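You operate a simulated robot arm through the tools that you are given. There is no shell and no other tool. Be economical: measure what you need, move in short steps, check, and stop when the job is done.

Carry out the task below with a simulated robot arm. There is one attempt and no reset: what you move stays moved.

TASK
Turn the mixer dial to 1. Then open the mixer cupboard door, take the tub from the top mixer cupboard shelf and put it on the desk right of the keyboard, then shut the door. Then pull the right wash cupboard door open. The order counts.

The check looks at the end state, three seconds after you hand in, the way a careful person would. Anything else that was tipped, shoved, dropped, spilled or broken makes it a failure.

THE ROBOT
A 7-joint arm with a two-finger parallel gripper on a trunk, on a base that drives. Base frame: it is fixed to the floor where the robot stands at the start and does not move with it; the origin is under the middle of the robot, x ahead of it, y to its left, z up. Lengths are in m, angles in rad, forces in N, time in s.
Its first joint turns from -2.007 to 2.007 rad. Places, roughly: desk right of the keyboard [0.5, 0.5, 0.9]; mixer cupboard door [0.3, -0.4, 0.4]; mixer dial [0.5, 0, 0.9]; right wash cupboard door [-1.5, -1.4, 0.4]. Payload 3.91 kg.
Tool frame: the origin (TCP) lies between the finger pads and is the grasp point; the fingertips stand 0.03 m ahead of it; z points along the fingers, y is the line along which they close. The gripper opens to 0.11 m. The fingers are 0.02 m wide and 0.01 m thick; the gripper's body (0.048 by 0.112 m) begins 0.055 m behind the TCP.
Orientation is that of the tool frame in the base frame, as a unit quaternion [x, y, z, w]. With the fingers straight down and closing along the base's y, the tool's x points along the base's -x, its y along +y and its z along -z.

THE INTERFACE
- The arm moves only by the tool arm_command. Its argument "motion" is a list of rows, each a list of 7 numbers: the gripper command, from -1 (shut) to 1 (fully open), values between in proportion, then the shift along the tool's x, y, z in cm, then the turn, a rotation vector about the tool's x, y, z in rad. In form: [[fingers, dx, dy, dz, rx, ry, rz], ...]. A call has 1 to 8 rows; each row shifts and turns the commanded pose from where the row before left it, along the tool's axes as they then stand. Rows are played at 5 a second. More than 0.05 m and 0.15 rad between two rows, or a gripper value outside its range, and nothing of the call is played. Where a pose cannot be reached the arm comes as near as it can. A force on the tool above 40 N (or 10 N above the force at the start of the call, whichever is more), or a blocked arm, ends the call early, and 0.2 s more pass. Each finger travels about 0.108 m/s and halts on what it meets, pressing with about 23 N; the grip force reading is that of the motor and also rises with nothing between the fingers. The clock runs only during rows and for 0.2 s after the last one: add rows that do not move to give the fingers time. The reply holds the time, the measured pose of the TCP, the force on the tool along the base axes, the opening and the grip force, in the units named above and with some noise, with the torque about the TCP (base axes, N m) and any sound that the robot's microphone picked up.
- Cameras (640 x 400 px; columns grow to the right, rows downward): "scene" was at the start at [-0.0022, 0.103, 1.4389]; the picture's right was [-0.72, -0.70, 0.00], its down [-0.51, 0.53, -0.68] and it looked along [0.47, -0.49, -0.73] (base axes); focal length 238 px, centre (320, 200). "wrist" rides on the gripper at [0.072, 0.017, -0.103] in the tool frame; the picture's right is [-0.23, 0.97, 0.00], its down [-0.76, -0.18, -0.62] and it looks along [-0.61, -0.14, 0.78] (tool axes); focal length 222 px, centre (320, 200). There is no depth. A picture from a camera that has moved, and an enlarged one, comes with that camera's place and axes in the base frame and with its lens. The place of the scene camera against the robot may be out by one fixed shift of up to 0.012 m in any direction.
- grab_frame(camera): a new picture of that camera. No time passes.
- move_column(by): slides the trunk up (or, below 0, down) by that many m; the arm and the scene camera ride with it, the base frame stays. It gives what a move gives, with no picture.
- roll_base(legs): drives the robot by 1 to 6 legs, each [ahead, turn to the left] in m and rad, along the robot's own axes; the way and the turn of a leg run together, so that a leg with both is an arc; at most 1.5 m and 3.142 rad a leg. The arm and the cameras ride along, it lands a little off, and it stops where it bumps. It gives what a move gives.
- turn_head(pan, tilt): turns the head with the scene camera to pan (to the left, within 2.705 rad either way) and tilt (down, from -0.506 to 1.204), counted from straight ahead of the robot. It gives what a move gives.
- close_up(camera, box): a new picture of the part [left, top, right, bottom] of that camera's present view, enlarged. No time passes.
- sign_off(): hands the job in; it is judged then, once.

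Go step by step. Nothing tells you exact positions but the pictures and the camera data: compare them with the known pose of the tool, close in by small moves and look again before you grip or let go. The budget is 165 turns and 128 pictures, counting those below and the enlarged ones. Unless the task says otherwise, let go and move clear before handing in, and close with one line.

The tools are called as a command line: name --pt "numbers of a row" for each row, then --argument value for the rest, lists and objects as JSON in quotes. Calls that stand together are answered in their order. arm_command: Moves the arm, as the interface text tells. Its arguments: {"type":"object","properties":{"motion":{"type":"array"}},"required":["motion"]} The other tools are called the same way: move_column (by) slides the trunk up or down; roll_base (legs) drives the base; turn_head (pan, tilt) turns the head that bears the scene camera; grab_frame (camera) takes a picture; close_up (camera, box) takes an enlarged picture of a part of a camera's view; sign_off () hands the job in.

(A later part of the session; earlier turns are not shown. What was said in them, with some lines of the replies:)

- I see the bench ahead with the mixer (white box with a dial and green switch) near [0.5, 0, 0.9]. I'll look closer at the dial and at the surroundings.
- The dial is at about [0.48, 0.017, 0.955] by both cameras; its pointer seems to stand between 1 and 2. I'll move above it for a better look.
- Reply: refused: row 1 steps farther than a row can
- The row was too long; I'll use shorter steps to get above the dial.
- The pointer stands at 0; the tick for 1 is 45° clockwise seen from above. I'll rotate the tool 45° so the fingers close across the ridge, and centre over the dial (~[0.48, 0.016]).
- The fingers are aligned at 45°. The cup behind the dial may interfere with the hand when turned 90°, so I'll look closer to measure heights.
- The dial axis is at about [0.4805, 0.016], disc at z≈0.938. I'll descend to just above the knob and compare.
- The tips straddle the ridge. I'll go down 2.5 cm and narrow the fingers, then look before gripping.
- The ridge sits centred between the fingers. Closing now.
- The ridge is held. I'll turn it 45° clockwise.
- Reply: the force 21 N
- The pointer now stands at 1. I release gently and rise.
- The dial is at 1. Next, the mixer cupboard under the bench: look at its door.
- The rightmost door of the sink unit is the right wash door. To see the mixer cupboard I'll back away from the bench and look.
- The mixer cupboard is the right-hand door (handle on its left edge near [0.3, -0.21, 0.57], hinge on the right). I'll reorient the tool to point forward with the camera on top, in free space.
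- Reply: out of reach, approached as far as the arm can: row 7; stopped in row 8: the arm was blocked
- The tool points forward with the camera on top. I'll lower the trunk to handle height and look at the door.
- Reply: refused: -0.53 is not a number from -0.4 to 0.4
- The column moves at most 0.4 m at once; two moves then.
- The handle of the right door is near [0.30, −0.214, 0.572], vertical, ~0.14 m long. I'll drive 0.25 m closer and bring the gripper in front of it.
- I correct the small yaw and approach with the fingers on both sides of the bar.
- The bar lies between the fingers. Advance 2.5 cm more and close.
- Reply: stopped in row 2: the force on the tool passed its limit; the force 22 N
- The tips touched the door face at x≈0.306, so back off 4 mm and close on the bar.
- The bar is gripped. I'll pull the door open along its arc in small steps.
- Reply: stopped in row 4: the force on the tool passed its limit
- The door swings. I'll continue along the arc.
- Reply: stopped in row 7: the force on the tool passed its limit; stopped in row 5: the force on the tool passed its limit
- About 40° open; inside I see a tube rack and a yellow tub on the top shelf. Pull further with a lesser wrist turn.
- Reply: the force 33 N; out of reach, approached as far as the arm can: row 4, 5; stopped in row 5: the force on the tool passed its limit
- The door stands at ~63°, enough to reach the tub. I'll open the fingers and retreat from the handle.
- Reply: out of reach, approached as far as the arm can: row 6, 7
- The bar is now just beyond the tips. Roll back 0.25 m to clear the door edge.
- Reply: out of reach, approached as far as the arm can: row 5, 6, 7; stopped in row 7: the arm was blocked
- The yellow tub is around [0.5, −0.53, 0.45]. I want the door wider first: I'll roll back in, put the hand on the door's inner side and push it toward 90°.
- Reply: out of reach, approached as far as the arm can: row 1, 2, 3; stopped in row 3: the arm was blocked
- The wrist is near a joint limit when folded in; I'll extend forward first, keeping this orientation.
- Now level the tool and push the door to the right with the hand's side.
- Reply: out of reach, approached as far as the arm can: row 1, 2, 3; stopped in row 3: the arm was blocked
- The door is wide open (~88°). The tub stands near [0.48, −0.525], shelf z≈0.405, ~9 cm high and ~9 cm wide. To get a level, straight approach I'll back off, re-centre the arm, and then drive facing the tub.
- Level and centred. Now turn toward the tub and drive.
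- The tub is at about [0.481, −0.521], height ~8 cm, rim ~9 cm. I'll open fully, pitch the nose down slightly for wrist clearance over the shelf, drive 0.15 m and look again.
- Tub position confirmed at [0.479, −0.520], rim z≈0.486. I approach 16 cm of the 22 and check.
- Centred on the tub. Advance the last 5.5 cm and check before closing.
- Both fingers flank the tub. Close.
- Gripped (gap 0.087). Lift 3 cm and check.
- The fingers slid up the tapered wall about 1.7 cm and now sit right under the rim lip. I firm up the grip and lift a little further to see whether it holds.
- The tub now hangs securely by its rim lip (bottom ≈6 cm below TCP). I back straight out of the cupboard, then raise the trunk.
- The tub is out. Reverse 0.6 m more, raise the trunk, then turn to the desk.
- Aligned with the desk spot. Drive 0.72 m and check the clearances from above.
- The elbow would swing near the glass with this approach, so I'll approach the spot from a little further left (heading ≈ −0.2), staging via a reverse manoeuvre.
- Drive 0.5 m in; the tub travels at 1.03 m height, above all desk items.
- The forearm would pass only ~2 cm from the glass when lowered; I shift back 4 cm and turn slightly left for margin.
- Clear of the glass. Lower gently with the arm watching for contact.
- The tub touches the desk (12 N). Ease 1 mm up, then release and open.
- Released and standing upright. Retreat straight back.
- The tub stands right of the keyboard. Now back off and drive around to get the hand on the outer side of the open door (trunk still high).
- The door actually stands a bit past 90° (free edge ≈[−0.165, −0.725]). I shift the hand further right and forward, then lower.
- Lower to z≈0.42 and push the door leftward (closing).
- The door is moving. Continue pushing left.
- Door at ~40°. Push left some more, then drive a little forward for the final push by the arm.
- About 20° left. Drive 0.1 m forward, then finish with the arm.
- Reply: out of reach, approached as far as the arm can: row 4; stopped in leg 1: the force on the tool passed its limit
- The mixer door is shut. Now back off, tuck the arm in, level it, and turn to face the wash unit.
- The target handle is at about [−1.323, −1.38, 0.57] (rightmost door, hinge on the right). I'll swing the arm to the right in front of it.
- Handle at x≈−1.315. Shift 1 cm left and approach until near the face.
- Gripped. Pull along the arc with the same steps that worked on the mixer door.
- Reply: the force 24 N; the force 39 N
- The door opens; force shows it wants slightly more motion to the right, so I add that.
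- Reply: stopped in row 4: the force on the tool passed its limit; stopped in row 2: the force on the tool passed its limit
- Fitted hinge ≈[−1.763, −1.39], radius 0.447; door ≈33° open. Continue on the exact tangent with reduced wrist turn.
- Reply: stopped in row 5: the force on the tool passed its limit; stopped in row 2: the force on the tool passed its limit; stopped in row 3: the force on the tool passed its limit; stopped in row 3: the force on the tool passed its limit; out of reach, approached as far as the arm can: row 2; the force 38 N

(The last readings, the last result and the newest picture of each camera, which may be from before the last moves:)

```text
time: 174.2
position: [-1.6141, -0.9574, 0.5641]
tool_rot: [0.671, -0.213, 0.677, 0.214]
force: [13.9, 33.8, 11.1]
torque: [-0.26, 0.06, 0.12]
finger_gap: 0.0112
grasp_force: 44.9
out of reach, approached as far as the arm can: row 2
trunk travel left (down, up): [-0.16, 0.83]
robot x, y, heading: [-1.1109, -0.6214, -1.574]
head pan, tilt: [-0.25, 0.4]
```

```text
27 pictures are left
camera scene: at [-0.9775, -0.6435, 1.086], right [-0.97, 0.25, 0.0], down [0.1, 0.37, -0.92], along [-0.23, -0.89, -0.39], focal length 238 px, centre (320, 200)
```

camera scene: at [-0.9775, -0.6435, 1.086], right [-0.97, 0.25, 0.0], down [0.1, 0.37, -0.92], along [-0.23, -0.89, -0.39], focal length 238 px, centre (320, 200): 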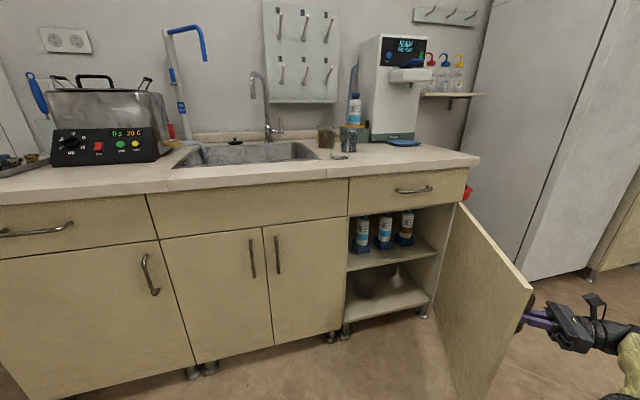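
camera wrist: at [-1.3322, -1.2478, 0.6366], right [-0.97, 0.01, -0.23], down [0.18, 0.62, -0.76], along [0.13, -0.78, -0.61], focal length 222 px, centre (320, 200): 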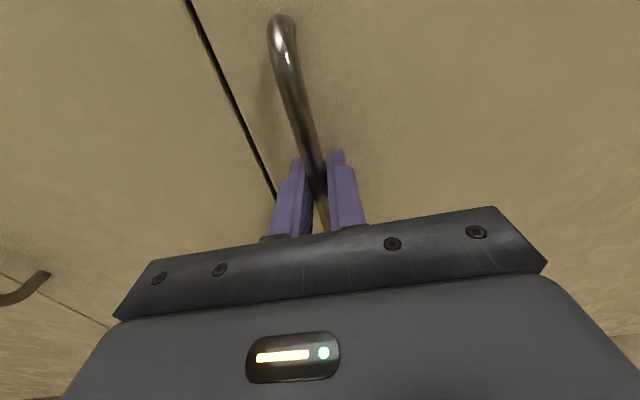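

The door is ~66° open. Release the handle and retreat as before.

arm_command --pt "0 0 0 0 0 0 0" --pt "1 0 0 0 0 0 0" --pt "1 0 0 0 0 0 0" --pt "1 0 0 0 0 0 0" --pt "1 0 -0.7 -1 0 0 0" --pt "1 0 -0.7 -1 0 0 0" --pt "1 0 -0.7 -1 0 0 0" --pt "1 0 0 0 0 0 0"

grab_frame --camera "wrist"

```text
time: 176.0
position: [-1.6228, -0.9363, 0.5628]
tool_rot: [0.671, -0.215, 0.677, 0.212]
force: [-0.9, 0.0, 0.6]
torque: [-0.02, 0.03, 0.02]
finger_gap: 0.1098
grasp_force: 0.0
out of reach, approached as far as the arm can: row 7
trunk travel left (down, up): [-0.16, 0.83]
robot x, y, heading: [-1.1112, -0.6226, -1.572]
head pan, tilt: [-0.25, 0.4]
```

```text
26 pictures are left
camera wrist: at [-1.7164, -0.8888, 0.6329], right [-0.56, -0.8, -0.23], down [-0.4, 0.5, -0.77], along [0.73, -0.33, -0.6], focal length 222 px, centre (320, 200)
```

wrist: 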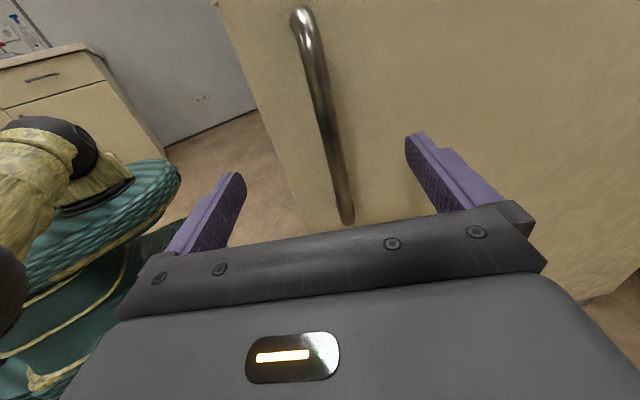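

The bar is at the tips; rolling back clears it.

roll_base --legs '[[-0.05, 0]]'

grab_frame --camera "wrist"

```text
time: 176.9
position: [-1.6222, -0.885, 0.562]
tool_rot: [0.671, -0.214, 0.678, 0.211]
force: [-0.3, -0.1, 0.9]
torque: [0.03, 0.02, 0.02]
finger_gap: 0.1104
grasp_force: 0.1
trunk travel left (down, up): [-0.16, 0.83]
robot x, y, heading: [-1.1077, -0.5723, -1.571]
head pan, tilt: [-0.25, 0.4]
```

```text
25 pictures are left
camera wrist: at [-1.716, -0.8388, 0.633], right [-0.56, -0.8, -0.23], down [-0.4, 0.5, -0.77], along [0.73, -0.33, -0.6], focal length 222 px, centre (320, 200)
```

wrist: 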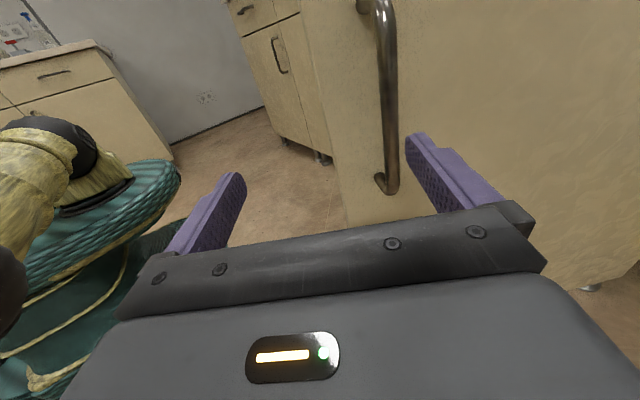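

Clear. Roll back further and inspect everything.

roll_base --legs '[[-0.3, 0]]'

grab_frame --camera "scene"

turn_head --pan 1.5 --tilt 0.3

grab_frame --camera "scene"

```text
time: 178.9
position: [-1.6221, -0.5833, 0.5626]
tool_rot: [0.671, -0.215, 0.677, 0.213]
force: [0.9, 0.8, 0.3]
torque: [-0.01, 0.0, -0.05]
finger_gap: 0.1099
grasp_force: 0.1
trunk travel left (down, up): [-0.16, 0.83]
robot x, y, heading: [-1.1128, -0.2691, -1.575]
head pan, tilt: [-0.25, 0.4]
```

```text
24 pictures are left
camera scene: at [-0.9785, -0.2954, 1.0861], right [-0.97, 0.25, 0.0], down [0.1, 0.38, -0.92], along [-0.23, -0.89, -0.39], focal length 238 px, centre (320, 200)
```

scene: 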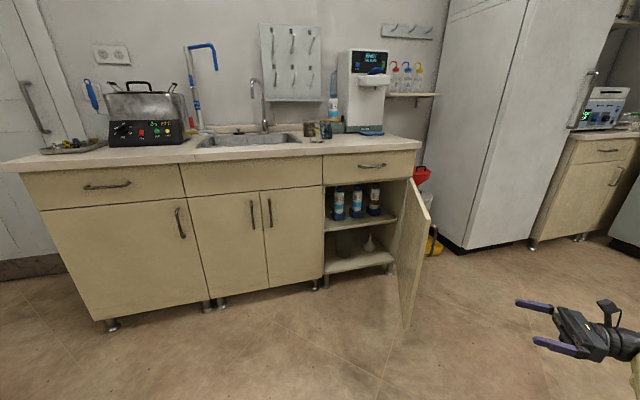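

```text
time: 180.7
position: [-1.6222, -0.5844, 0.5632]
tool_rot: [0.671, -0.215, 0.677, 0.213]
force: [-0.2, 0.1, -0.2]
torque: [0.0, 0.0, 0.02]
finger_gap: 0.11
grasp_force: 0.0
trunk travel left (down, up): [-0.16, 0.83]
robot x, y, heading: [-1.1073, -0.2732, -1.57]
head pan, tilt: [1.499, 0.3]
```

```text
23 pictures are left
camera scene: at [-0.8623, -0.2126, 1.0954], right [-0.07, -1.0, 0.0], down [-0.29, 0.02, -0.96], along [0.95, -0.07, -0.3], focal length 238 px, centre (320, 200)
```

scene: 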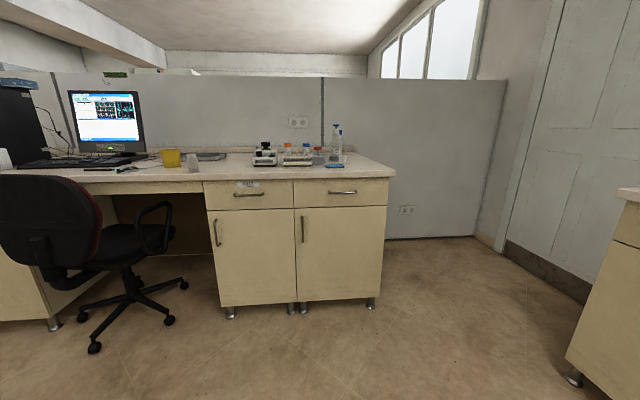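

close_up --camera "scene" --box '[120, 110, 400, 290]'

```text
2.22 times, centred on (260, 200) of scene
camera zoom: at [-0.8623, -0.2126, 1.0954], right [-0.07, -1.0, 0.0], down [-0.29, 0.02, -0.96], along [0.95, -0.07, -0.3], focal length 529 px, centre (453, 200)
```

zoom: 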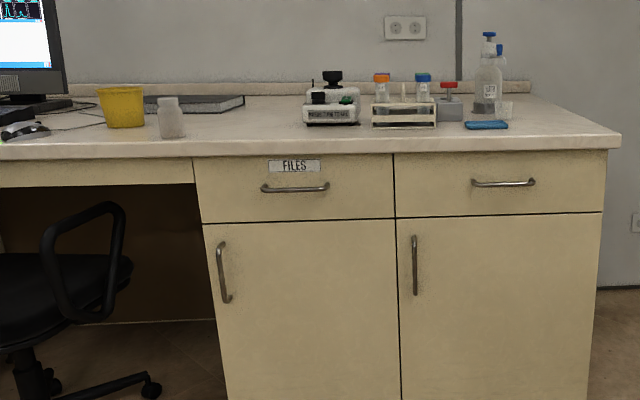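

The mixer door looks flush, the tub is upright on the desk with nothing disturbed, and the right wash door is open. The gripper is clear, so I'm handing in.

sign_off

```text
The job is handed in.
```

The job is handed in with every step done in order. The dial is at 1, the tub is on the desk right of the keyboard, the mixer cupboard door is shut, and the right wash cupboard door is open about 66°.
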